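You operate a simulated robot arm through the tools that you are given. There is no shell and no other tool. Be economical: measure what you need, move in short steps, check, and stop when the job is done.

You run a simulated robot arm. Do the job below in one go: nothing can be reset, and whatever is moved stays where it is left.

## Task
Leak-test the black valve block in the rig's nest and sort it.
Fine: clamp, rig cover and vent shut; pump to the green band; still in the band after five seconds means tight tray, else leak tray; vent before opening.

The check looks at the end state, three seconds after you hand in, the way a careful person would. Anything else that was tipped, shoved, dropped, spilled or broken makes it a failure. Lids that push on must go on centred and level and be pressed home; caps that screw on are set level and turned clockwise until they are tight.

## Robot
A 6-joint arm with a two-finger parallel gripper, fixed in place. Base frame: the origin is at the foot of the arm, x ahead of it, y to its left, z up; the work surface is at about z = 0.87. Lengths are in m, angles in rad, forces in N, time in s.
With the tool pointing down near the work surface it reaches from about 0.24 to 0.64 m from the base axis. Its first joint turns from -1.152 to 1.152 rad. Payload 2.7 kg.
Tool frame: the origin (TCP) lies between the finger pads and is the grasp point; the fingertips stand 0.023 m ahead of it; z points along the fingers, y is the line along which they close. The gripper opens to 0.094 m. The fingers are 0.038 m wide and 0.01 m thick; the gripper's body (0.054 by 0.096 m) begins 0.039 m behind the TCP.
Orientation is that of the tool frame in the base frame, as a unit quaternion [w, x, y, z]. With the fingers straight down and closing along the base's y, the tool's x points along the base's -x, its y along +y and its z along -z.

## Interface
- The arm moves only by the tool jog_arm. Its argument "targets" is a list of rows, each a list of 7 numbers: the shift along the tool's x, y, z in m, then the turn, a rotation vector about the tool's x, y, z in rad, then the finger opening in m, from 0 to 0.094. In form: [[tx, ty, tz, rx, ry, rz, hand], ...]. A call has 1 to 20 rows; each row is the pose to reach, as a shift and turn from the pose commanded when the call began, along the tool's axes at that moment. A row lasts 0.2 s, in which the tool goes at most 0.05 m and 0.15 rad; a call with a longer step from one row to the next is refused whole, and so is a gripper value outside its range. Where a pose cannot be reached the arm comes as near as it can. A force on the tool above 60 N (or 10 N above the force at the start of the call, whichever is more), or a blocked arm, ends the call early, and 0.2 s more pass. Each finger travels about 0.045 m/s and halts on what it meets, pressing with about 27 N; the grip force reading is that of the motor and also rises with nothing between the fingers. The clock runs only during rows and for 0.2 s after the last one: add rows that repeat a pose to give the fingers time. It gives the time, the measured TCP pose, the force on the tool (base axes), the opening and the grip force at its end, in the units of the frame above (readings bear some noise), and new pictures: "show" is both (left out), scene, wrist or none.
- Cameras (640 x 400 px; columns grow to the right, rows downward): "scene" is fixed at [0.0862, -0.4509, 1.4107]; the picture's right is [0.59, -0.81, 0.00], its down [-0.38, -0.28, -0.88] and it looks along [0.71, 0.52, -0.47] (base axes); focal length 290 px, centre (320, 200). "wrist" rides on the gripper at [0.087, 0.016, -0.074] in the tool frame; the picture's right is [-0.18, 0.98, 0.00], its down [-0.58, -0.11, -0.81] and it looks along [-0.79, -0.15, 0.59] (tool axes); focal length 243 px, centre (320, 200). There is no depth. A picture from a camera that has moved, and an enlarged one, comes with that camera's place and axes in the base frame and with its lens. The place of the scene camera against the robot may be out by one fixed shift of up to 0.012 m in any direction.
- zoom(camera, box): a new picture of the part [left, top, right, bottom] of that camera's present view, enlarged. It takes no simulated time.
- finish_job(): hands the job in; it is judged then, once.

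Go step by step. Nothing tells you positions but the pictures and the camera data: compare them with the known pose of the tool, close in by small moves and look again before you grip or let go. The budget is 120 turns and 170 pictures, counting those below and the enlarged ones. Unless the task says otherwise, let go and move clear before handing in, and close with one line.

The tools are called after "Call:" by a JSON object that holds its "method" and its "body". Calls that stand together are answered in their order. jog_arm: Moves the arm, as the interface text tells. Its arguments: {"type":"object","properties":{"targets":{"type":"array","items":{"type":"array","items":{"type":"number"}}},"show":{"type":"string","enum":["both","scene","wrist","none"]}},"required":["targets"]} The other tools are called the same way: zoom (camera, box) takes an enlarged picture of a part of a camera's view; finish_job () hands the job in.

At the start:

```text
time: 0.0
tool_pos: [0.3525, 0.0354, 1.2407]
tool_rot: [-0.001, 0.0, 1.0, 0.0]
contact_force: [-0.6, -0.6, 0.0]
gripper_width: 0.0938
gripper_force: 0.1
```

scene: 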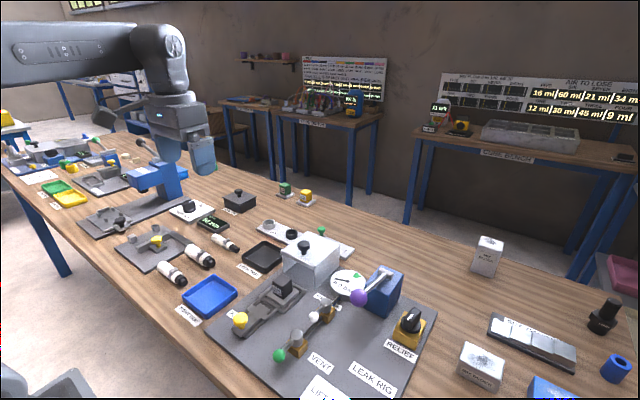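
wrist: 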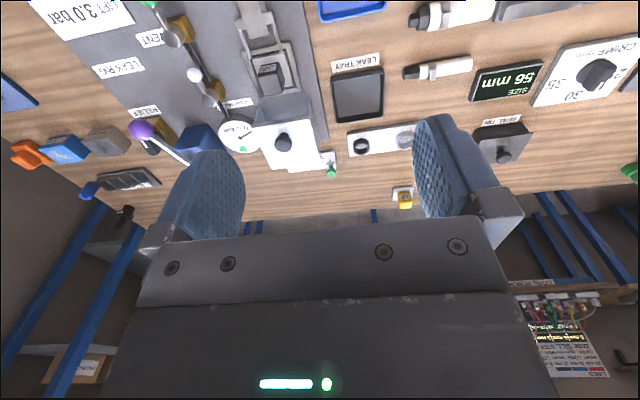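

I see the leak rig at the scene's lower centre with a clamp, white cover, gauge, pump lever and vent and relief handles. I'll enlarge these areas to understand them first.

Call:
{"method": "zoom", "body": {"camera": "scene", "box": [200, 220, 360, 320]}}

Call:
{"method": "zoom", "body": {"camera": "scene", "box": [260, 250, 440, 400]}}

Call:
{"method": "zoom", "body": {"camera": "wrist", "box": [80, 0, 400, 200]}}

```text
4.00 times, centred on (280, 270) of scene
camera zoom: at [0.0862, -0.4509, 1.4107], right [0.59, -0.81, 0.0], down [-0.38, -0.28, -0.88], along [0.71, 0.52, -0.47], focal length 1159 px, centre (480, -80)
```

zoom: 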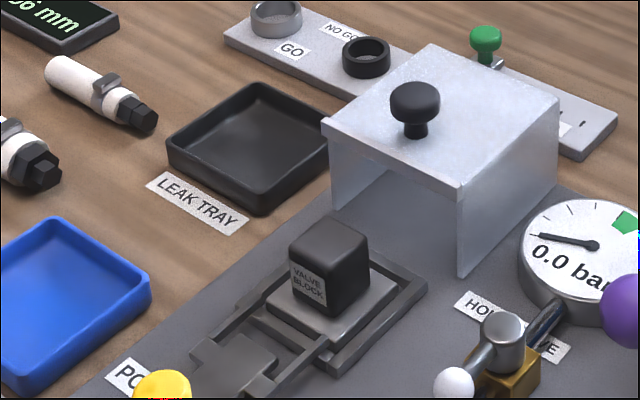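

```text
2.67 times, centred on (350, 325) of scene
camera zoom: at [0.0862, -0.4509, 1.4107], right [0.59, -0.81, 0.0], down [-0.38, -0.28, -0.88], along [0.71, 0.52, -0.47], focal length 773 px, centre (240, -133)
```

zoom: 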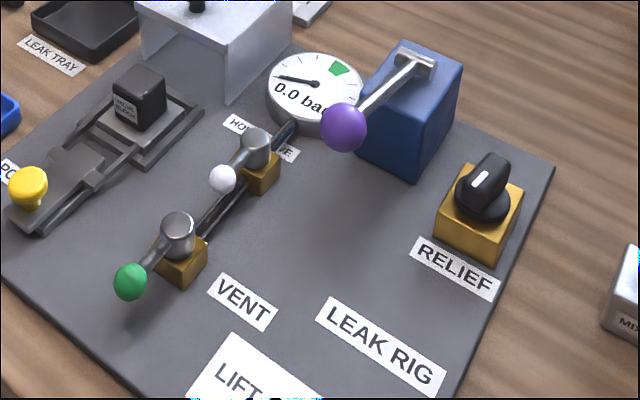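

```text
2.00 times, centred on (240, 100) of wrist
camera zoom: at [0.2659, 0.0514, 1.3159], right [0.18, 0.98, 0.0], down [0.58, -0.11, 0.81], along [0.79, -0.15, -0.59], focal length 485 px, centre (480, 400)
```

zoom: 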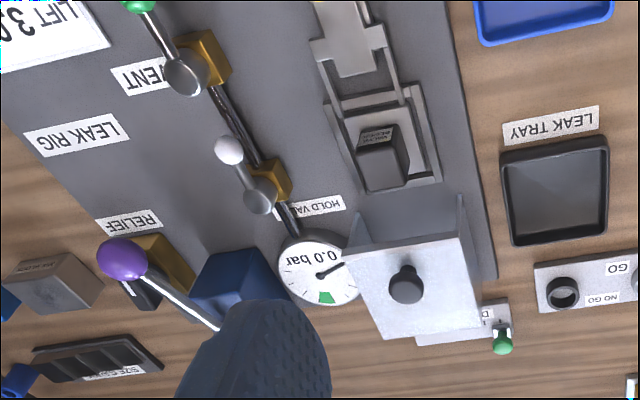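

The block is around (0.45, -0.07), with the cover behind it. I'll move over the rig for a better look.

Call:
{"method": "jog_arm", "body": {"targets": [[0, -0.04, 0, 0, 0, 0, 0.094], [0, -0.08, 0, 0, 0, 0, 0.094], [0.01, -0.12, 0, 0, 0, 0, 0.094], [0.02, -0.16, 0.01, 0, 0, 0, 0.094], [0.03, -0.2, 0.02, 0, 0, 0, 0.094], [0.03, -0.235, 0.04, 0, 0, 0, 0.094]]}}

Call:
{"method": "zoom", "body": {"camera": "wrist", "box": [160, 0, 480, 200]}}

```text
time: 1.4
tool_pos: [0.3219, -0.2011, 1.2005]
tool_rot: [0.0, -0.001, 1.0, 0.001]
contact_force: [0.4, -0.2, 0.5]
gripper_width: 0.0939
gripper_force: 0.2
camera wrist: at [0.2363, -0.1849, 1.277], right [0.18, 0.98, 0.0], down [0.58, -0.11, 0.81], along [0.79, -0.15, -0.59], focal length 243 px, centre (320, 200)
```

scene: 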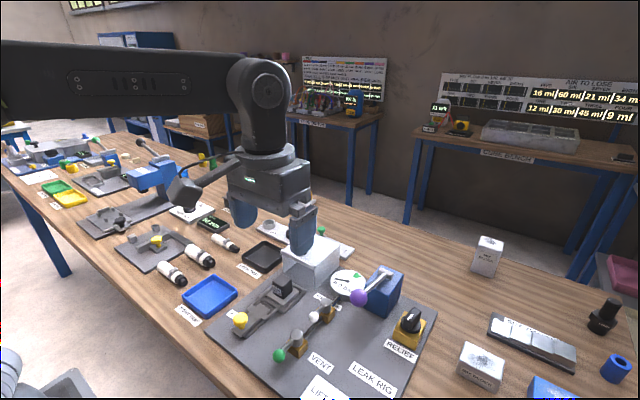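
wrist: 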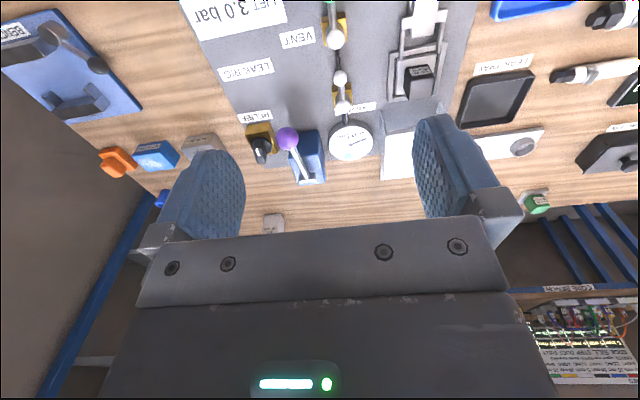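

```text
2.00 times, centred on (320, 100) of wrist
camera zoom: at [0.2363, -0.1849, 1.277], right [0.18, 0.98, 0.0], down [0.58, -0.11, 0.81], along [0.79, -0.15, -0.59], focal length 485 px, centre (320, 400)
```

zoom: 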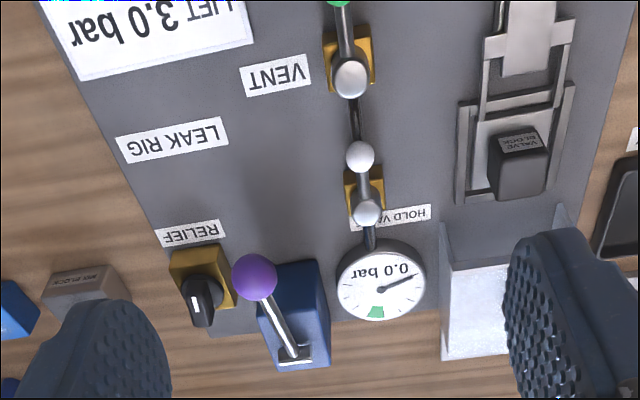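

I'll tilt the wrist so the camera looks more steeply down on the rig.

Call:
{"method": "jog_arm", "body": {"targets": [[0, 0, 0, 0, 0.14, 0, 0.094], [0, 0, 0, 0, 0.28, 0, 0.094], [0, 0, 0, 0, 0.42, 0, 0.094], [0, 0, 0, 0, 0.56, 0, 0.094], [0, 0, 0, 0, 0.56, 0, 0.094]], "show": "wrist"}}

Call:
{"method": "zoom", "body": {"camera": "wrist", "box": [200, 0, 520, 200]}}

```text
time: 2.6
tool_pos: [0.3211, -0.1999, 1.2006]
tool_rot: [-0.277, -0.001, 0.961, 0.0]
contact_force: [0.1, 0.8, 0.1]
gripper_width: 0.0939
gripper_force: 0.1
camera wrist: at [0.2891, -0.1833, 1.3111], right [0.16, 0.98, -0.1], down [0.92, -0.11, 0.37], along [0.36, -0.15, -0.92], focal length 243 px, centre (320, 200)
```

wrist: 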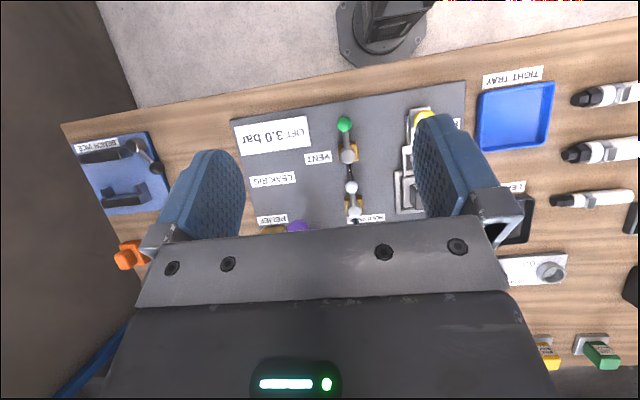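

```text
2.00 times, centred on (360, 100) of wrist
camera zoom: at [0.2891, -0.1833, 1.3111], right [0.16, 0.98, -0.1], down [0.92, -0.11, 0.37], along [0.36, -0.15, -0.92], focal length 485 px, centre (240, 400)
```

zoom: 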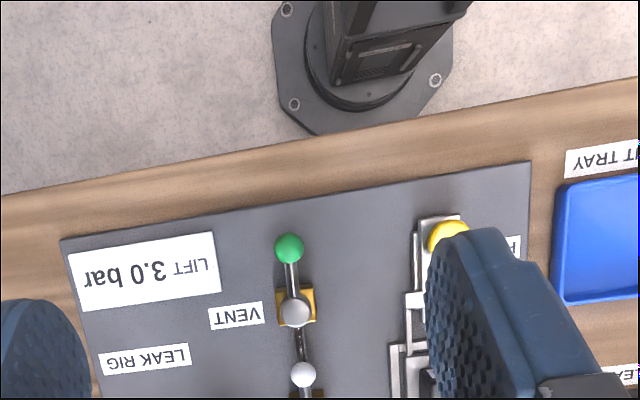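

Both valve handles lie along the pipe, so both look open. I'll shift left and tilt back some to view the clamp and cover.

Call:
{"method": "jog_arm", "body": {"targets": [[0, 0.04, 0, 0, -0.1, 0, 0.094], [0, 0.08, 0, 0, -0.2, 0, 0.094], [0, 0.11, 0, 0, -0.26, 0, 0.094], [0, 0.11, 0, 0, -0.26, 0, 0.094]], "show": "wrist"}}

Call:
{"method": "zoom", "body": {"camera": "wrist", "box": [240, 0, 480, 150]}}

```text
time: 3.6
tool_pos: [0.3226, -0.0905, 1.2017]
tool_rot: [-0.149, -0.001, 0.989, 0.0]
contact_force: [0.0, 0.1, 0.1]
gripper_width: 0.0939
gripper_force: 0.1
camera wrist: at [0.2616, -0.0733, 1.2988], right [0.18, 0.98, -0.05], down [0.79, -0.11, 0.6], along [0.58, -0.15, -0.8], focal length 243 px, centre (320, 200)
```

wrist: 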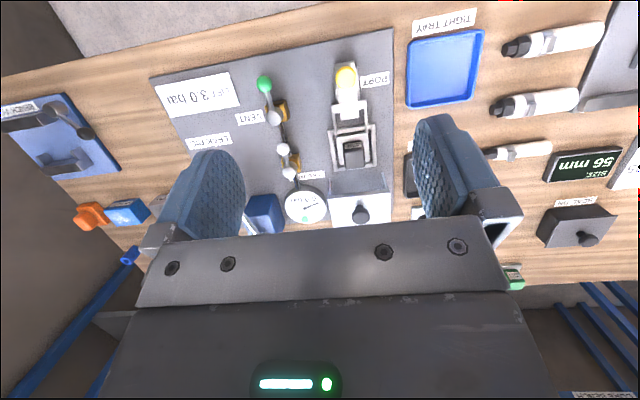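

```text
2.67 times, centred on (360, 75) of wrist
camera zoom: at [0.2616, -0.0733, 1.2988], right [0.18, 0.98, -0.05], down [0.79, -0.11, 0.6], along [0.58, -0.15, -0.8], focal length 647 px, centre (213, 533)
```

zoom: 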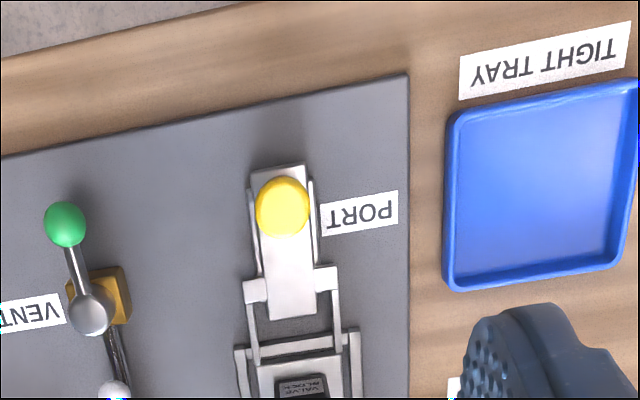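

Call:
{"method": "zoom", "body": {"camera": "wrist", "box": [280, 50, 440, 150]}}

Call:
{"method": "zoom", "body": {"camera": "wrist", "box": [240, 130, 400, 230]}}

Call:
{"method": "zoom", "body": {"camera": "scene", "box": [215, 260, 315, 340]}}

```text
4.00 times, centred on (360, 100) of wrist
camera zoom: at [0.2616, -0.0733, 1.2988], right [0.18, 0.98, -0.05], down [0.79, -0.11, 0.6], along [0.58, -0.15, -0.8], focal length 970 px, centre (160, 600)
```

zoom: 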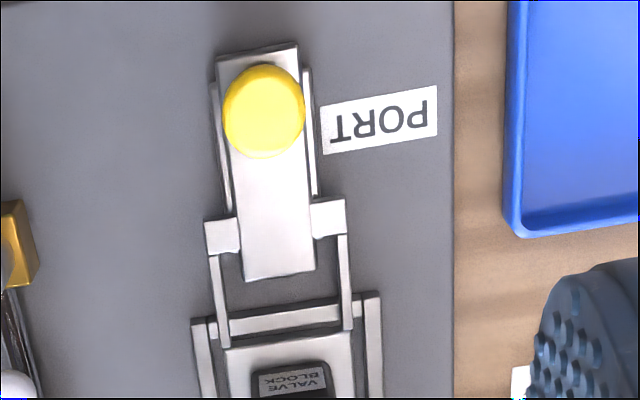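

```text
4.00 times, centred on (320, 180) of wrist
camera zoom: at [0.2616, -0.0733, 1.2988], right [0.18, 0.98, -0.05], down [0.79, -0.11, 0.6], along [0.58, -0.15, -0.8], focal length 970 px, centre (320, 280)
```

zoom: 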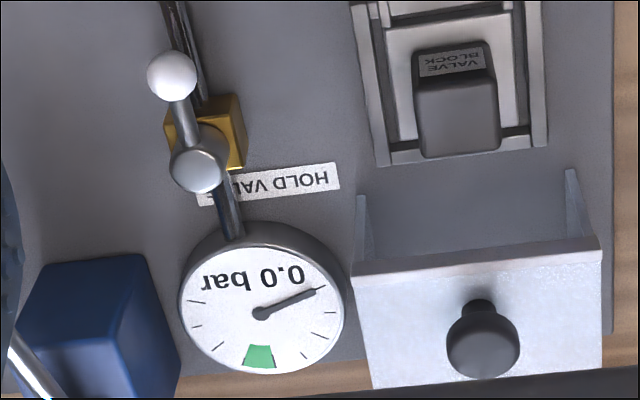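

```text
5.00 times, centred on (265, 300) of scene
camera zoom: at [0.0862, -0.4509, 1.4107], right [0.59, -0.81, 0.0], down [-0.38, -0.28, -0.88], along [0.71, 0.52, -0.47], focal length 1449 px, centre (595, -300)
```

zoom: 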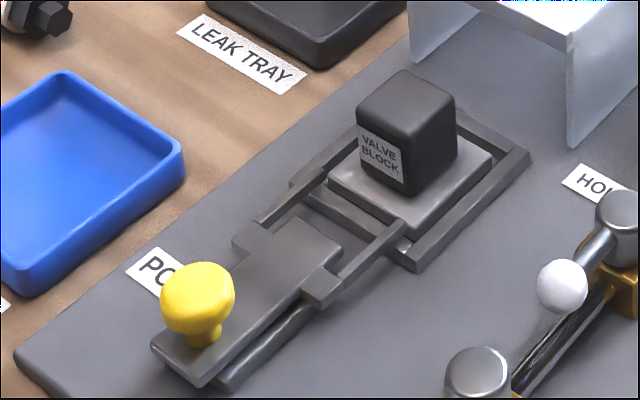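

Geometry so far: yellow port-clamp knob at ≈(0.33, -0.07, 0.905), block at ≈(0.455, -0.07), top 0.927, and cover knob at ≈(0.54, -0.07, 0.972). I'll straighten the tool, then come down over the yellow knob.

Call:
{"method": "jog_arm", "body": {"targets": [[0, 0, 0, 0, -0.15, 0, 0.094], [0, 0, 0, 0, -0.299, 0, 0.08], [0, 0, 0, 0, -0.299, 0, 0.07]], "show": "none"}}

```text
time: 4.4
tool_pos: [0.3213, -0.0905, 1.1998]
tool_rot: [0.001, 0.0, 1.0, 0.0]
contact_force: [-0.9, -0.3, -0.1]
gripper_width: 0.0701
gripper_force: 0.0
```

Call:
{"method": "jog_arm", "body": {"targets": [[-0.004, 0.01, 0.04, 0, 0, 0, 0.07], [-0.008, 0.02, 0.08, 0, 0, 0, 0.07], [-0.008, 0.02, 0.12, 0, 0, 0, 0.07], [-0.008, 0.02, 0.16, 0, 0, 0, 0.07], [-0.008, 0.02, 0.2, 0, 0, 0, 0.07], [-0.008, 0.02, 0.22, 0, 0, 0, 0.07]]}}

Call:
{"method": "zoom", "body": {"camera": "scene", "box": [180, 200, 340, 340]}}

```text
time: 5.8
tool_pos: [0.3297, -0.0702, 0.9813]
tool_rot: [0.0, 0.001, 1.0, 0.0]
contact_force: [-0.3, 0.4, -0.1]
gripper_width: 0.07
gripper_force: 0.0
camera wrist: at [0.244, -0.0535, 1.0566], right [0.18, 0.98, 0.0], down [0.58, -0.11, 0.81], along [0.79, -0.15, -0.59], focal length 243 px, centre (320, 200)
```

scene: 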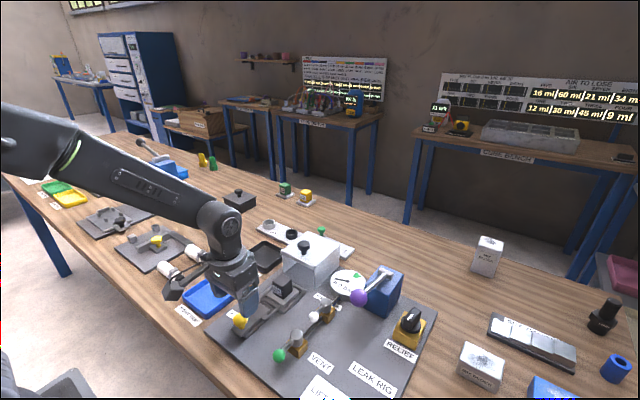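
wrist: 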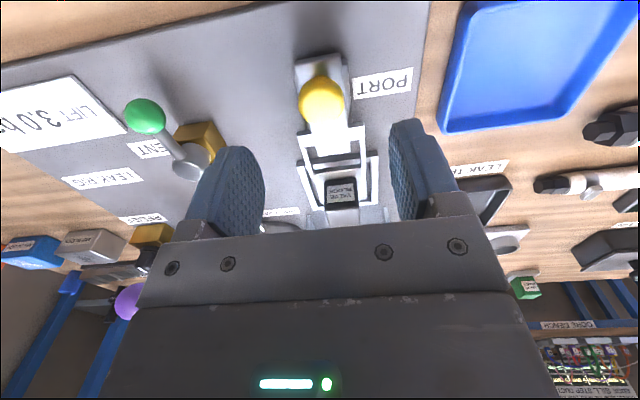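

```text
2.86 times, centred on (260, 270) of scene
camera zoom: at [0.0862, -0.4509, 1.4107], right [0.59, -0.81, 0.0], down [-0.38, -0.28, -0.88], along [0.71, 0.52, -0.47], focal length 828 px, centre (491, 0)
```

zoom: 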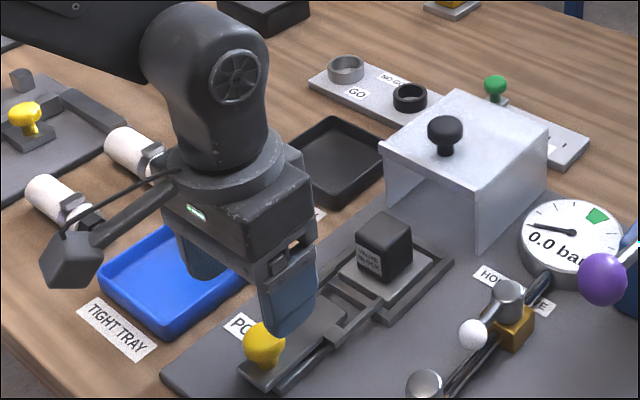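

The knob is at (0.332, -0.069). I'll descend and close.

Call:
{"method": "jog_arm", "body": {"targets": [[-0.002, 0.001, 0.035, 0, 0, 0, 0.07], [-0.002, 0.001, 0.067, 0, 0, 0, 0.07], [-0.002, 0.001, 0.067, 0, 0, 0, 0.03], [-0.002, 0.001, 0.067, 0, 0, 0, 0.02], [-0.002, 0.001, 0.067, 0, 0, 0, 0.015], [-0.002, 0.001, 0.067, 0, 0, 0, 0.015]]}}

```text
time: 7.2
tool_pos: [0.3302, -0.0704, 0.9133]
tool_rot: [-0.001, 0.0, 1.0, 0.0]
contact_force: [0.3, -21.0, -7.9]
gripper_width: 0.0292
gripper_force: 45.1
camera wrist: at [0.2448, -0.0531, 0.9898], right [0.18, 0.98, 0.0], down [0.58, -0.11, 0.81], along [0.79, -0.15, -0.59], focal length 243 px, centre (320, 200)
```

scene: 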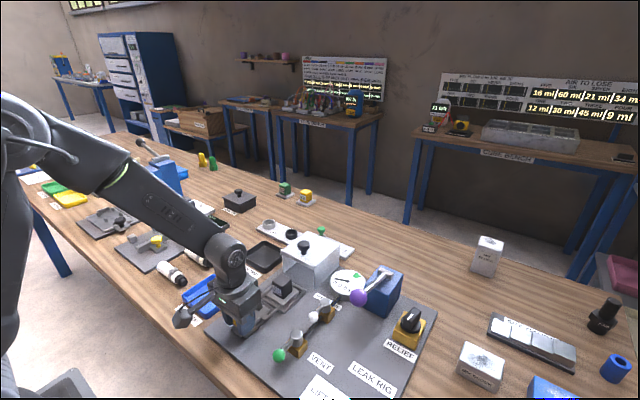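
wrist: 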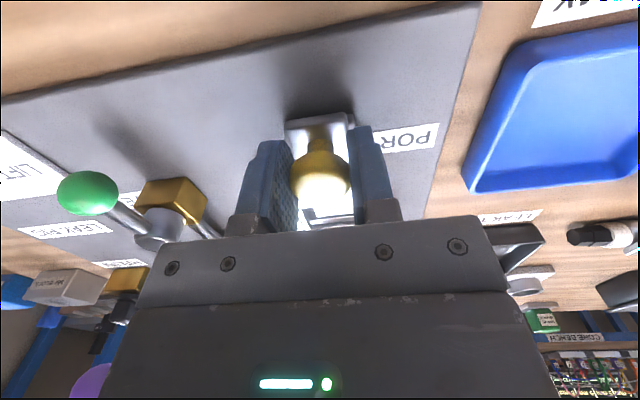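

Gripped. I'll ease the sideways load by 2 mm and slide it towards the block (+x).

Call:
{"method": "jog_arm", "body": {"targets": [[0, -0.001, 0, 0, 0, 0, 0.015], [-0.01, -0.001, 0, 0, 0, 0, 0.015], [-0.02, -0.001, 0, 0, 0, 0, 0.015], [-0.03, -0.001, 0, 0, 0, 0, 0.015]]}}

Call:
{"method": "zoom", "body": {"camera": "scene", "box": [180, 220, 340, 340]}}

```text
time: 8.2
tool_pos: [0.3622, -0.0708, 0.9132]
tool_rot: [0.0, -0.001, 1.0, -0.001]
contact_force: [-0.5, -1.2, 0.0]
gripper_width: 0.0286
gripper_force: 44.5
camera wrist: at [0.2758, -0.0533, 0.9898], right [0.18, 0.98, 0.0], down [0.58, -0.11, 0.81], along [0.79, -0.15, -0.59], focal length 243 px, centre (320, 200)
```

scene: 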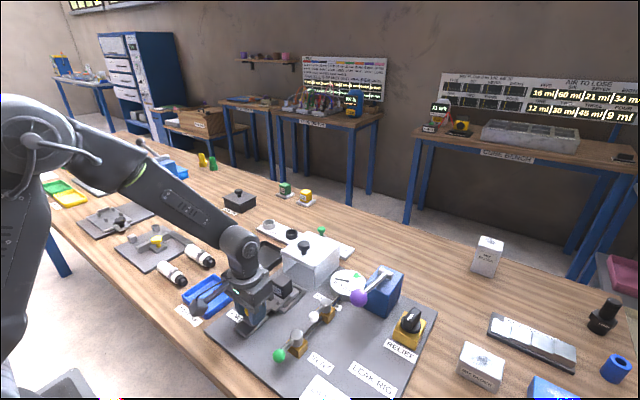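
wrist: 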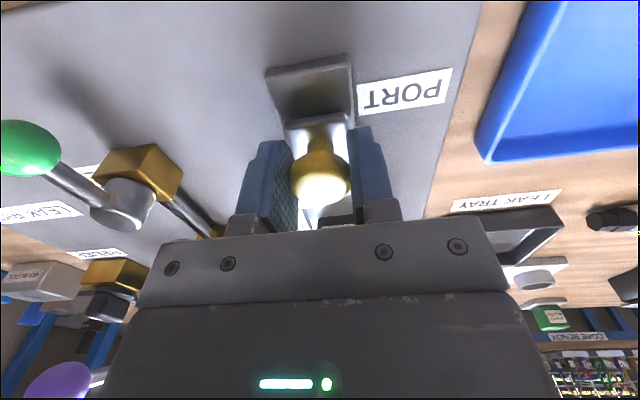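

```text
3.33 times, centred on (260, 280) of scene
camera zoom: at [0.0862, -0.451, 1.4107], right [0.59, -0.81, 0.0], down [-0.38, -0.28, -0.88], along [0.71, 0.52, -0.47], focal length 966 px, centre (520, -67)
```

zoom: 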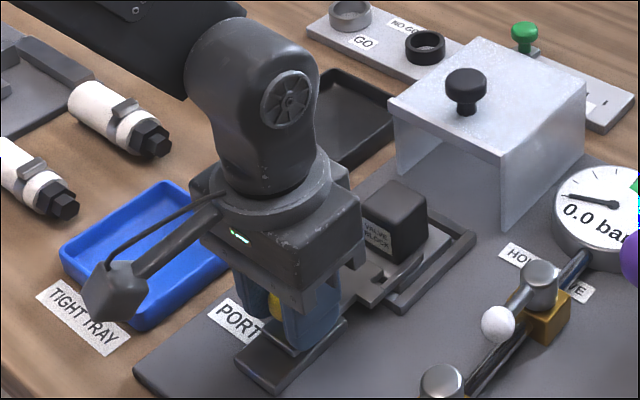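

Slides freely. I'll continue in small steps until it meets the stop.

Call:
{"method": "jog_arm", "body": {"targets": [[-0.004, 0, 0, 0, 0, 0, 0.015], [-0.008, 0, 0, 0, 0, 0, 0.015], [-0.012, 0, 0, 0, 0, 0, 0.015]], "show": "scene"}}

Call:
{"method": "zoom", "body": {"camera": "scene", "box": [220, 240, 320, 320]}}

```text
time: 9.0
tool_pos: [0.3712, -0.0705, 0.9136]
tool_rot: [-0.002, 0.0, 1.0, 0.0]
contact_force: [-20.3, 4.9, 26.5]
gripper_width: 0.0293
gripper_force: 45.3
```

scene: 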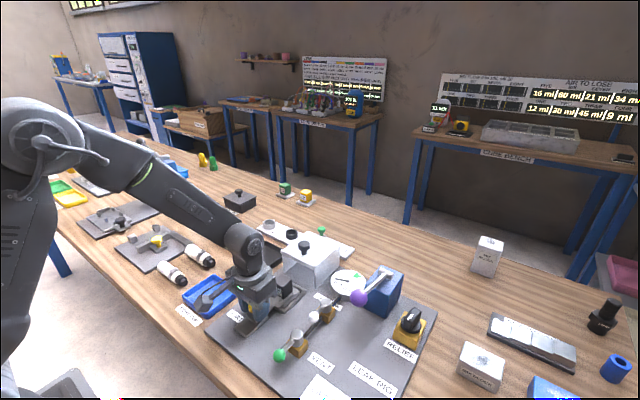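

```text
5.00 times, centred on (270, 280) of scene
camera zoom: at [0.0853, -0.4508, 1.4108], right [0.59, -0.81, 0.0], down [-0.38, -0.28, -0.88], along [0.71, 0.52, -0.47], focal length 1449 px, centre (570, -200)
```

zoom: 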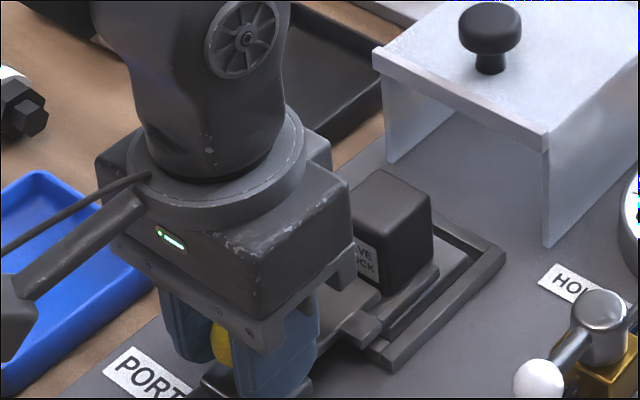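

It met a stop at ≈40 mm of travel. I'll press it slightly further to be sure it's seated, then release and rise.

Call:
{"method": "jog_arm", "body": {"targets": [[-0.004, 0, 0, 0, 0, 0, 0.015], [-0.004, 0, 0, 0, 0, 0, 0.015]], "show": "none"}}

```text
time: 9.6
tool_pos: [0.3729, -0.0698, 0.9128]
tool_rot: [-0.006, 0.0, 1.0, 0.002]
contact_force: [-33.1, 7.6, 18.1]
gripper_width: 0.0287
gripper_force: 45.2
```

Call:
{"method": "jog_arm", "body": {"targets": [[0.004, 0, 0, 0, 0, 0, 0.015], [0.004, 0, 0, 0, 0, 0, 0.05], [0.004, 0, 0, 0, 0, 0, 0.06], [0.004, 0, 0, 0, 0, 0, 0.06], [0.004, 0, -0.04, 0, 0, 0, 0.06], [0.004, 0, -0.08, 0, 0, 0, 0.06], [0.004, 0, -0.12, 0, 0, 0, 0.06], [0.024, 0, -0.15, 0, 0, 0, 0.06], [0.054, 0, -0.15, 0, 0, 0, 0.06]]}}

Call:
{"method": "zoom", "body": {"camera": "scene", "box": [200, 220, 360, 320]}}

Call:
{"method": "zoom", "body": {"camera": "wrist", "box": [240, 50, 440, 200]}}

```text
time: 11.6
tool_pos: [0.3223, -0.0699, 1.0631]
tool_rot: [-0.001, 0.0, 1.0, 0.0]
contact_force: [0.5, 0.3, -0.1]
gripper_width: 0.06
gripper_force: 0.0
camera wrist: at [0.2361, -0.0533, 1.1389], right [0.18, 0.98, 0.0], down [0.58, -0.11, 0.81], along [0.79, -0.15, -0.59], focal length 243 px, centre (320, 200)
```

scene: 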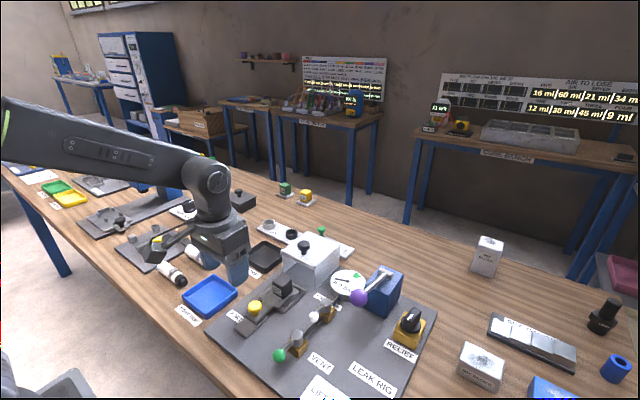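
wrist: 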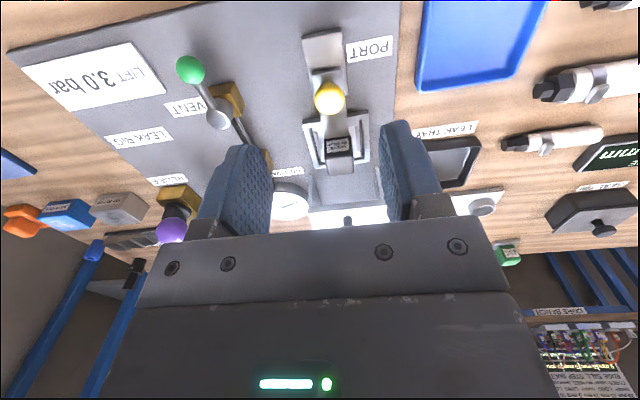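

```text
4.00 times, centred on (280, 270) of scene
camera zoom: at [0.0862, -0.4509, 1.4107], right [0.59, -0.81, 0.0], down [-0.38, -0.28, -0.88], along [0.71, 0.52, -0.47], focal length 1159 px, centre (480, -80)
```

zoom: 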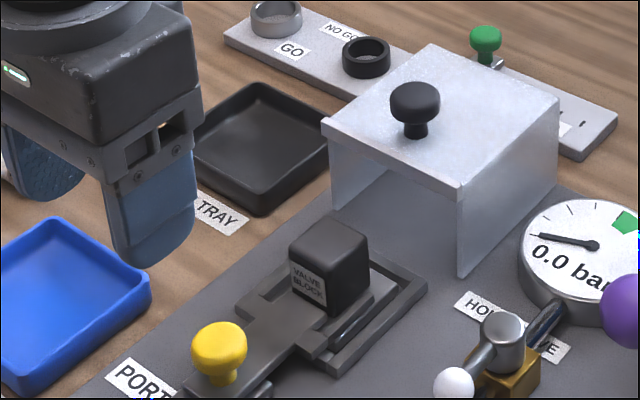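

```text
2.67 times, centred on (340, 125) of wrist
camera zoom: at [0.2361, -0.0533, 1.1389], right [0.18, 0.98, 0.0], down [0.58, -0.11, 0.81], along [0.79, -0.15, -0.59], focal length 647 px, centre (267, 400)
```

zoom: 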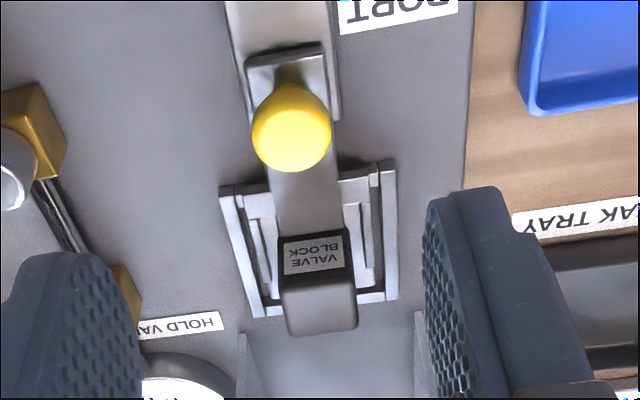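

The clamp is seated against the block. Next the cover: I'll go above its knob at (0.54, -0.07).

Call:
{"method": "jog_arm", "body": {"targets": [[-0.045, 0, 0, 0, 0, 0, 0.06], [-0.09, 0, 0, 0, 0, 0, 0.06], [-0.135, 0, 0, 0, 0, 0, 0.06], [-0.18, 0, 0, 0, 0, 0, 0.06], [-0.218, 0, 0, 0, 0, 0, 0.06], [-0.218, 0, 0.04, 0, 0, 0, 0.06]]}}

Call:
{"method": "zoom", "body": {"camera": "scene", "box": [230, 200, 390, 300]}}

Call:
{"method": "zoom", "body": {"camera": "wrist", "box": [240, 50, 400, 150]}}

```text
time: 13.0
tool_pos: [0.5413, -0.0716, 1.0206]
tool_rot: [-0.002, 0.0, 1.0, 0.0]
contact_force: [0.2, 0.2, 0.1]
gripper_width: 0.0599
gripper_force: 0.0
camera wrist: at [0.4556, -0.0546, 1.0972], right [0.18, 0.98, 0.0], down [0.58, -0.11, 0.81], along [0.79, -0.15, -0.59], focal length 243 px, centre (320, 200)
```

scene: 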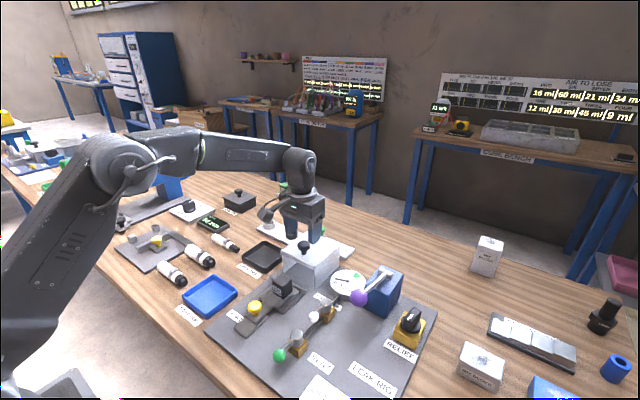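
wrist: 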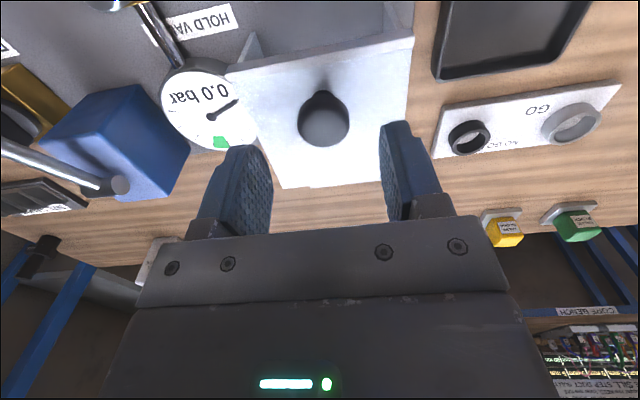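

```text
4.00 times, centred on (310, 250) of scene
camera zoom: at [0.0862, -0.4509, 1.4107], right [0.59, -0.81, 0.0], down [-0.38, -0.28, -0.88], along [0.71, 0.52, -0.47], focal length 1159 px, centre (360, 0)
```

zoom: 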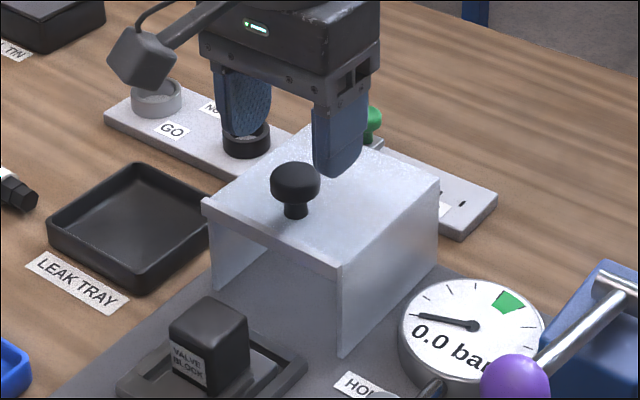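

```text
4.00 times, centred on (320, 100) of wrist
camera zoom: at [0.4556, -0.0546, 1.0972], right [0.18, 0.98, 0.0], down [0.58, -0.11, 0.81], along [0.79, -0.15, -0.59], focal length 970 px, centre (320, 600)
```

zoom: 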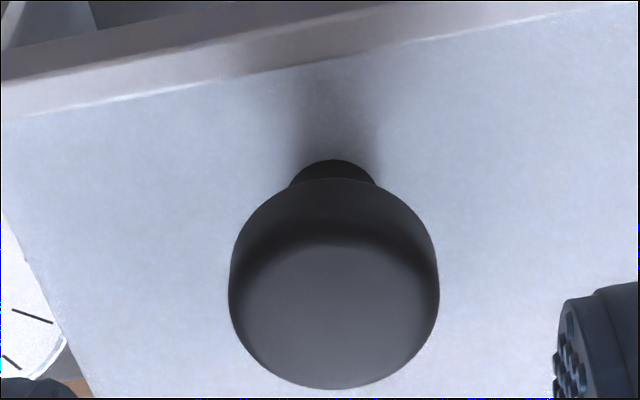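

The knob is at (0.545, -0.070). I'll descend and grip it.

Call:
{"method": "jog_arm", "body": {"targets": [[-0.004, 0.0015, 0.03, 0, 0, 0, 0.06], [-0.004, 0.0015, 0.053, 0, 0, 0, 0.06], [-0.004, 0.0015, 0.053, 0, 0, 0, 0.02], [-0.004, 0.0015, 0.053, 0, 0, 0, 0.015], [-0.004, 0.0015, 0.053, 0, 0, 0, 0.015]]}}

Call:
{"method": "zoom", "body": {"camera": "scene", "box": [230, 200, 390, 300]}}

```text
time: 14.2
tool_pos: [0.5458, -0.069, 0.97]
tool_rot: [-0.001, -0.001, 1.0, 0.0]
contact_force: [0.6, 1.7, -2.0]
gripper_width: 0.0311
gripper_force: 45.1
camera wrist: at [0.4604, -0.0532, 1.0459], right [0.18, 0.98, 0.0], down [0.58, -0.11, 0.81], along [0.79, -0.15, -0.59], focal length 243 px, centre (320, 200)
```

scene: 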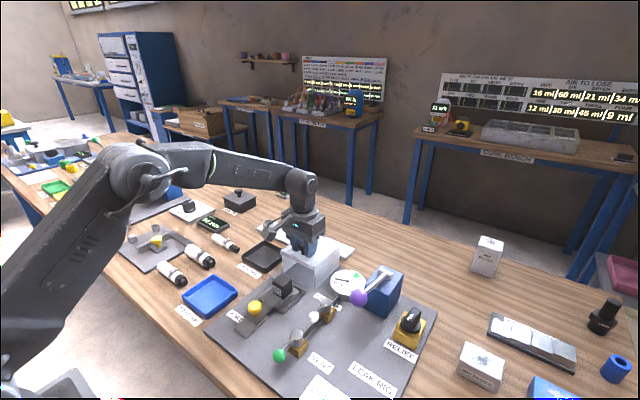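
wrist: 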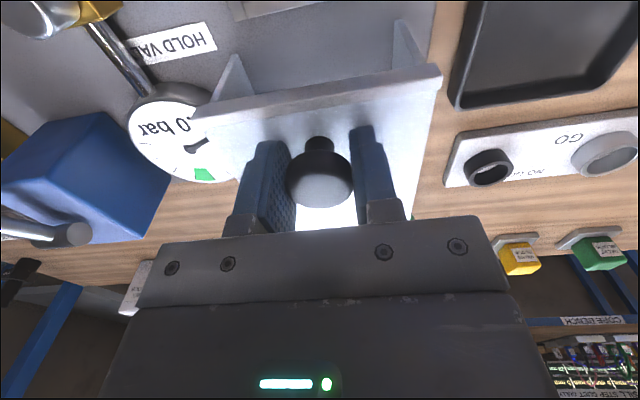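

```text
4.00 times, centred on (310, 250) of scene
camera zoom: at [0.0862, -0.4509, 1.4107], right [0.59, -0.81, 0.0], down [-0.38, -0.28, -0.88], along [0.71, 0.52, -0.47], focal length 1159 px, centre (360, 0)
```

zoom: 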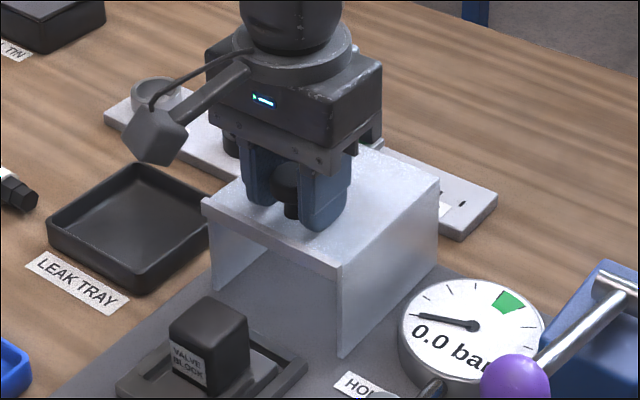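

Gripped. I'll slide the cover towards the nest (-x) by 3 cm first.

Call:
{"method": "jog_arm", "body": {"targets": [[0.01, 0, 0, 0, 0, 0, 0.015], [0.02, 0, 0, 0, 0, 0, 0.015], [0.03, 0, 0, 0, 0, 0, 0.015]], "show": "scene"}}

Call:
{"method": "zoom", "body": {"camera": "scene", "box": [230, 200, 390, 300]}}

```text
time: 15.0
tool_pos: [0.5162, -0.0693, 0.9709]
tool_rot: [-0.001, 0.0, 1.0, 0.0]
contact_force: [1.1, -1.3, -2.8]
gripper_width: 0.031
gripper_force: 44.9
```

scene: 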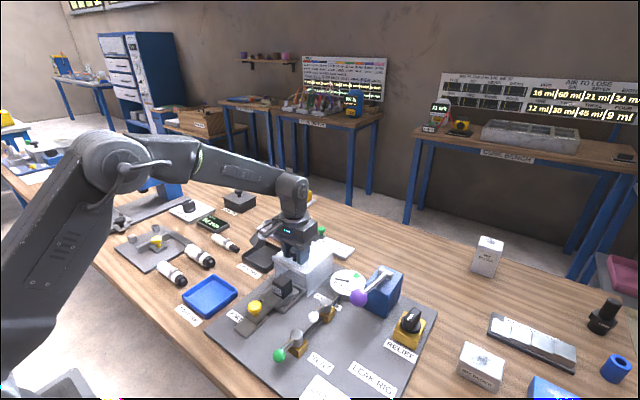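

```text
4.00 times, centred on (310, 250) of scene
camera zoom: at [0.0863, -0.451, 1.4107], right [0.59, -0.81, 0.0], down [-0.38, -0.28, -0.88], along [0.71, 0.52, -0.47], focal length 1159 px, centre (360, 0)
```

zoom: 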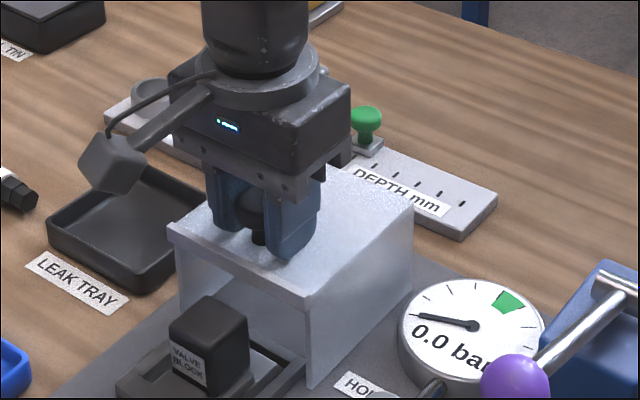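

Call:
{"method": "jog_arm", "body": {"targets": [[0.01, 0, 0, 0, 0, 0, 0.015], [0.02, 0, 0, 0, 0, 0, 0.015], [0.03, 0, 0, 0, 0, 0, 0.015], [0.04, 0, 0, 0, 0, 0, 0.015]], "show": "scene"}}

Call:
{"method": "zoom", "body": {"camera": "scene", "box": [230, 200, 390, 300]}}

```text
time: 16.0
tool_pos: [0.4748, -0.069, 0.9703]
tool_rot: [0.0, 0.0, 1.0, 0.0]
contact_force: [0.6, -12.3, -5.6]
gripper_width: 0.0309
gripper_force: 44.9
```

scene: 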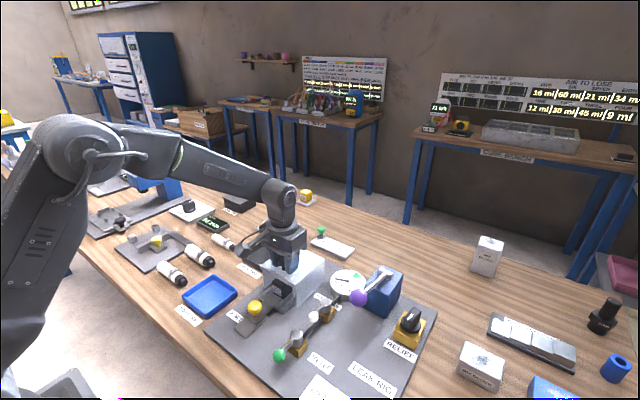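

```text
4.00 times, centred on (310, 250) of scene
camera zoom: at [0.0863, -0.4513, 1.4106], right [0.59, -0.81, 0.0], down [-0.38, -0.28, -0.88], along [0.71, 0.52, -0.47], focal length 1159 px, centre (360, 0)
```

zoom: 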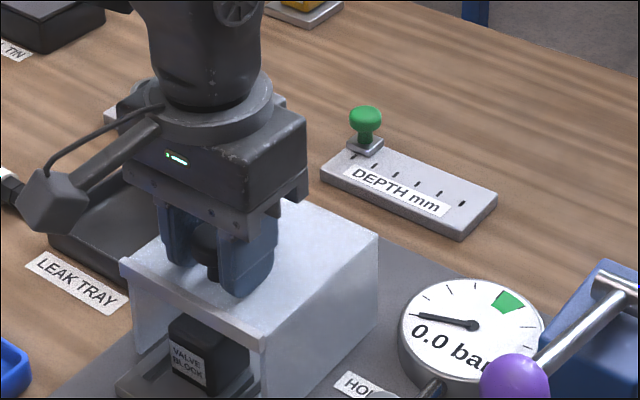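

Call:
{"method": "jog_arm", "body": {"targets": [[0.005, -0.001, 0, 0, 0, 0, 0.015], [0.01, -0.001, 0, 0, 0, 0, 0.015], [0.015, -0.001, 0, 0, 0, 0, 0.015], [0.02, -0.001, 0, 0, 0, 0, 0.015]], "show": "scene"}}

Call:
{"method": "zoom", "body": {"camera": "scene", "box": [210, 220, 370, 320]}}

```text
time: 17.0
tool_pos: [0.4547, -0.0696, 0.9694]
tool_rot: [-0.001, 0.0, 1.0, 0.0]
contact_force: [1.4, -15.0, -3.3]
gripper_width: 0.0313
gripper_force: 45.2
```

scene: 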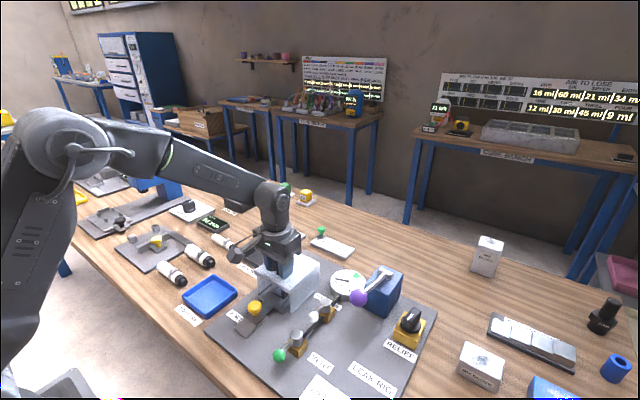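

```text
4.00 times, centred on (290, 270) of scene
camera zoom: at [0.0863, -0.4514, 1.4105], right [0.59, -0.81, 0.0], down [-0.38, -0.28, -0.88], along [0.71, 0.52, -0.47], focal length 1159 px, centre (440, -80)
```

zoom: 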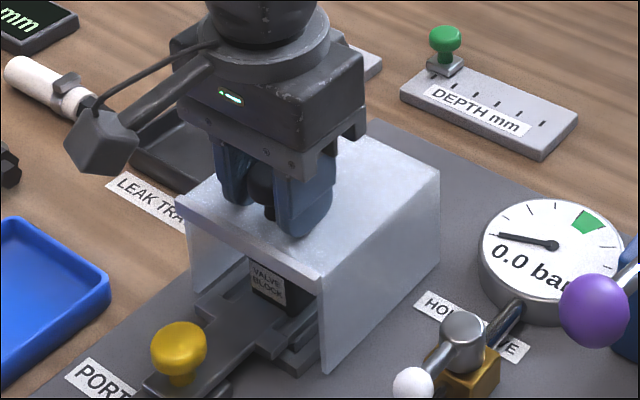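

Call:
{"method": "jog_arm", "body": {"targets": [[0.005, -0.0015, 0, 0, 0, 0, 0.015], [0.01, -0.0015, 0, 0, 0, 0, 0.015], [0.015, -0.0015, 0, 0, 0, 0, 0.015]], "show": "scene"}}

Call:
{"method": "zoom", "body": {"camera": "scene", "box": [210, 220, 370, 320]}}

```text
time: 17.8
tool_pos: [0.4419, -0.0694, 0.9713]
tool_rot: [-0.001, -0.001, 1.0, 0.001]
contact_force: [0.8, 0.6, 1.7]
gripper_width: 0.0313
gripper_force: 45.2
```

scene: 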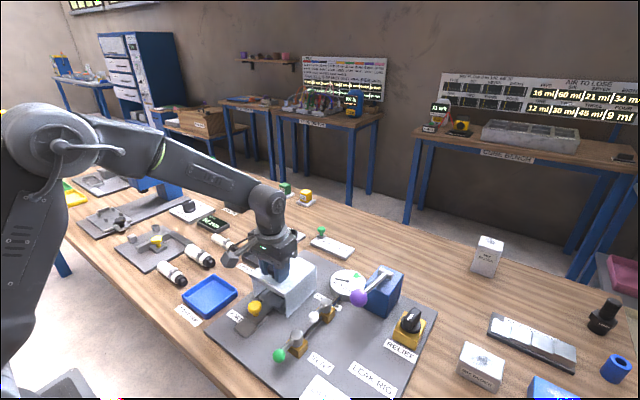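

```text
4.00 times, centred on (290, 270) of scene
camera zoom: at [0.0862, -0.4509, 1.4107], right [0.59, -0.81, 0.0], down [-0.38, -0.28, -0.88], along [0.71, 0.52, -0.47], focal length 1159 px, centre (440, -80)
```

zoom: 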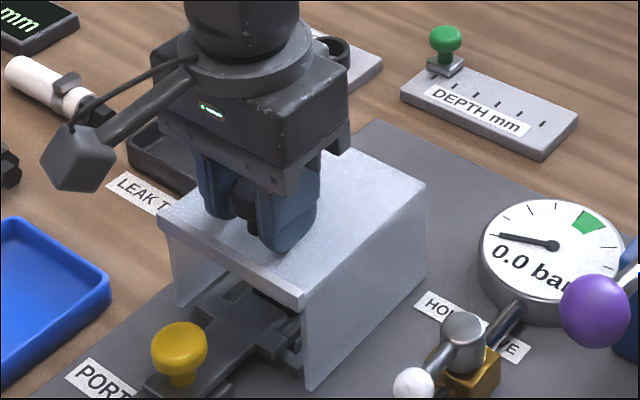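

Call:
{"method": "jog_arm", "body": {"targets": [[0.004, 0, 0, 0, 0, 0, 0.015], [0.008, 0, 0, 0, 0, 0, 0.015], [0.012, 0, 0, 0, 0, 0, 0.015]], "show": "scene"}}

Call:
{"method": "zoom", "body": {"camera": "scene", "box": [210, 220, 370, 320]}}

```text
time: 18.6
tool_pos: [0.4312, -0.0683, 0.9693]
tool_rot: [0.002, -0.001, 1.0, 0.001]
contact_force: [18.2, 13.8, -5.1]
gripper_width: 0.0311
gripper_force: 45.4
```

scene: 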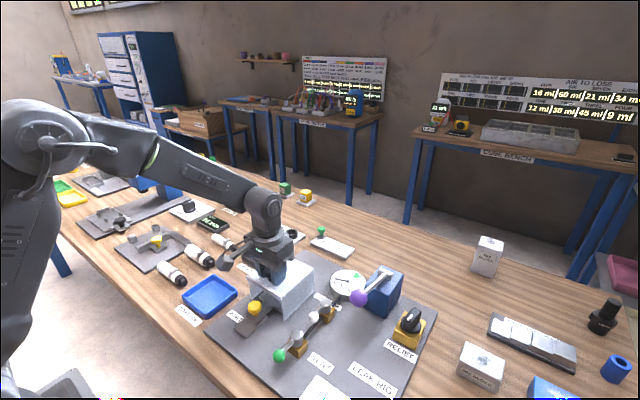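

```text
4.00 times, centred on (290, 270) of scene
camera zoom: at [0.0868, -0.4506, 1.4108], right [0.59, -0.81, 0.0], down [-0.38, -0.28, -0.88], along [0.71, 0.52, -0.47], focal length 1159 px, centre (440, -80)
```

zoom: 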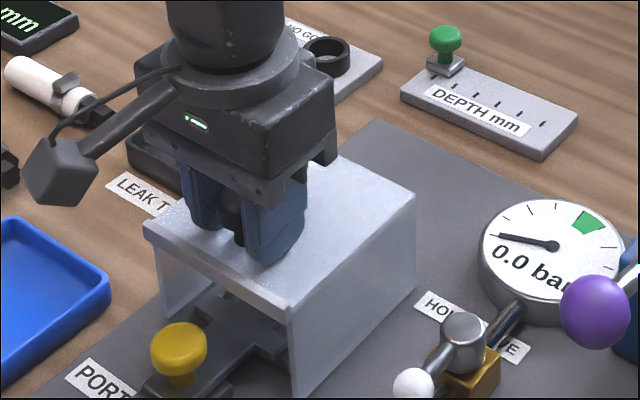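

A stop is reached at ≈115 mm of travel. I'll press slightly more to confirm, then release and rise.

Call:
{"method": "jog_arm", "body": {"targets": [[0.003, 0, 0, 0, 0, 0, 0.015], [0.003, 0, 0, 0, 0, 0, 0.015]], "show": "none"}}

Call:
{"method": "jog_arm", "body": {"targets": [[-0.003, -0.001, 0, 0, 0, 0, 0.015], [-0.003, -0.001, 0, 0, 0, 0, 0.05], [-0.003, -0.001, 0, 0, 0, 0, 0.06], [-0.003, -0.001, 0, 0, 0, 0, 0.06], [-0.003, -0.001, -0.04, 0, 0, 0, 0.06], [-0.003, -0.001, -0.08, 0, 0, 0, 0.06], [0.03, -0.04, -0.09, 0, 0, 0, 0.06], [0.06, -0.08, -0.09, 0, 0, 0, 0.06], [0.06, -0.118, -0.09, 0, 0, 0, 0.06]]}}

Call:
{"method": "zoom", "body": {"camera": "scene", "box": [230, 240, 390, 360]}}

Call:
{"method": "zoom", "body": {"camera": "wrist", "box": [240, 0, 400, 100]}}

```text
time: 19.2
tool_pos: [0.43, -0.0699, 0.9699]
tool_rot: [0.007, -0.001, 1.0, -0.001]
contact_force: [39.2, 19.3, -15.0]
gripper_width: 0.0309
gripper_force: 44.9
```

```text
refused: row 7 steps farther than a row can; nothing moved
```

```text
3.33 times, centred on (310, 300) of scene
camera zoom: at [0.0875, -0.4504, 1.4108], right [0.59, -0.81, 0.0], down [-0.38, -0.28, -0.88], along [0.71, 0.52, -0.47], focal length 966 px, centre (353, -133)
```

zoom: 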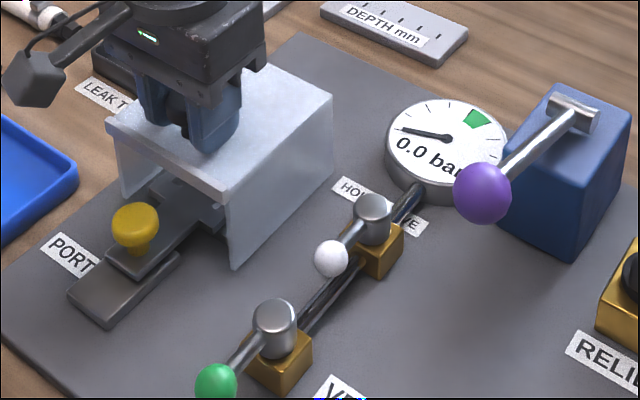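

```text
4.00 times, centred on (320, 50) of wrist
camera zoom: at [0.3434, -0.0533, 1.045], right [0.18, 0.98, 0.0], down [0.57, -0.11, 0.81], along [0.8, -0.15, -0.58], focal length 970 px, centre (320, 800)
```

zoom: 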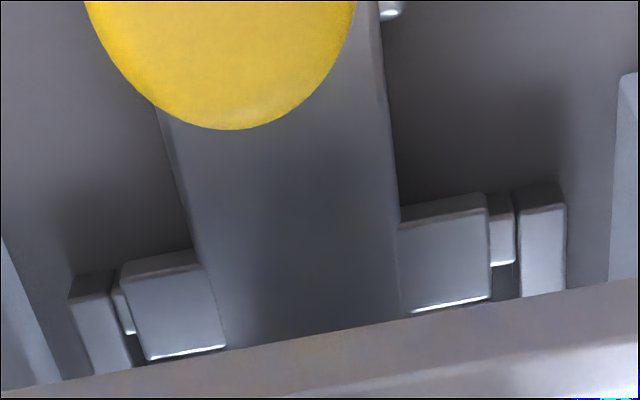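

The cover is seated. I'll release and move to above the vent lever.

Call:
{"method": "jog_arm", "body": {"targets": [[-0.003, 0, 0, 0, 0, 0, 0.015], [-0.003, 0, 0, 0, 0, 0, 0.05], [-0.003, 0, 0, 0, 0, 0, 0.06], [-0.003, 0, 0, 0, 0, 0, 0.06], [-0.003, 0, -0.04, 0, 0, 0, 0.06], [-0.003, 0, -0.08, 0, 0, 0, 0.06], [0.02, -0.03, -0.1, 0, 0, 0, 0.06], [0.05, -0.06, -0.1, 0, 0, 0, 0.06], [0.08, -0.09, -0.1, 0, 0, 0, 0.06], [0.107, -0.119, -0.1, 0, 0, 0, 0.06]]}}

Call:
{"method": "zoom", "body": {"camera": "wrist", "box": [240, 0, 400, 100]}}

```text
time: 21.4
tool_pos: [0.3166, -0.1912, 1.0718]
tool_rot: [0.0, 0.0, 1.0, 0.0]
contact_force: [0.3, -1.2, -1.0]
gripper_width: 0.0597
gripper_force: 0.1
camera wrist: at [0.2316, -0.1736, 1.1475], right [0.18, 0.98, 0.0], down [0.58, -0.11, 0.81], along [0.79, -0.15, -0.59], focal length 243 px, centre (320, 200)
```

scene: 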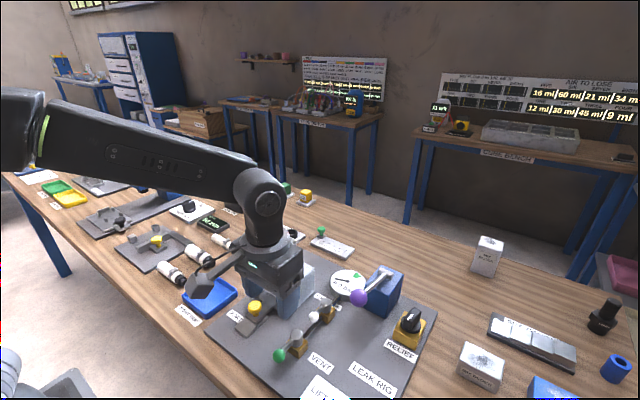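
wrist: 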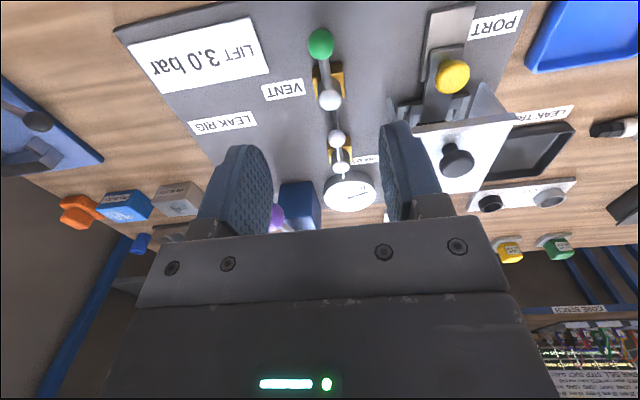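

```text
4.00 times, centred on (320, 50) of wrist
camera zoom: at [0.2316, -0.1736, 1.1475], right [0.18, 0.98, 0.0], down [0.58, -0.11, 0.81], along [0.79, -0.15, -0.59], focal length 970 px, centre (320, 800)
```

zoom: 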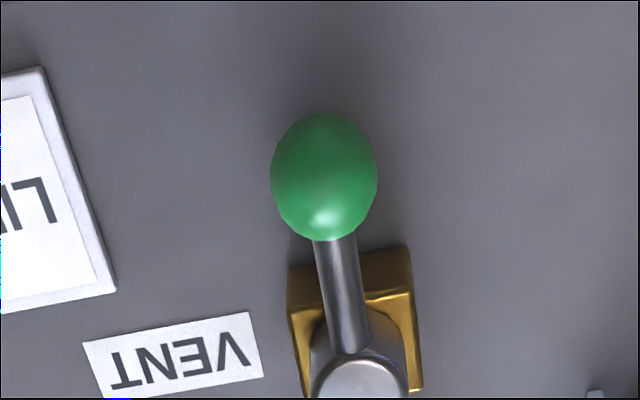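

Triangulating from two wrist views, the vent ball is at ≈(0.3235, -0.190, 0.903) and its pivot at ≈(0.375, -0.190). I'll lower part way and check.

Call:
{"method": "jog_arm", "body": {"targets": [[-0.003, 0.001, 0.05, 0, 0, 0, 0.06], [-0.007, 0.001, 0.1, 0, 0, 0, 0.06], [-0.007, 0.001, 0.12, 0, 0, 0, 0.055], [-0.007, 0.001, 0.12, 0, 0, 0, 0.05]], "show": "wrist"}}

Call:
{"method": "zoom", "body": {"camera": "scene", "box": [220, 280, 380, 380]}}

```text
refused: row 2 steps farther than a row can; nothing moved
```

```text
4.00 times, centred on (300, 330) of scene
camera zoom: at [0.0862, -0.4509, 1.4107], right [0.59, -0.81, 0.0], down [-0.38, -0.28, -0.88], along [0.71, 0.52, -0.47], focal length 1159 px, centre (400, -320)
```

zoom: 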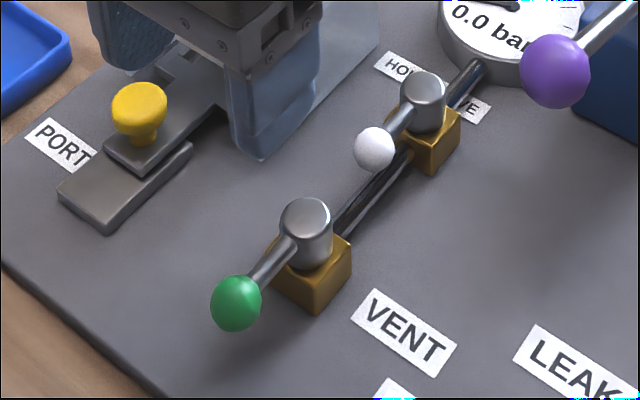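

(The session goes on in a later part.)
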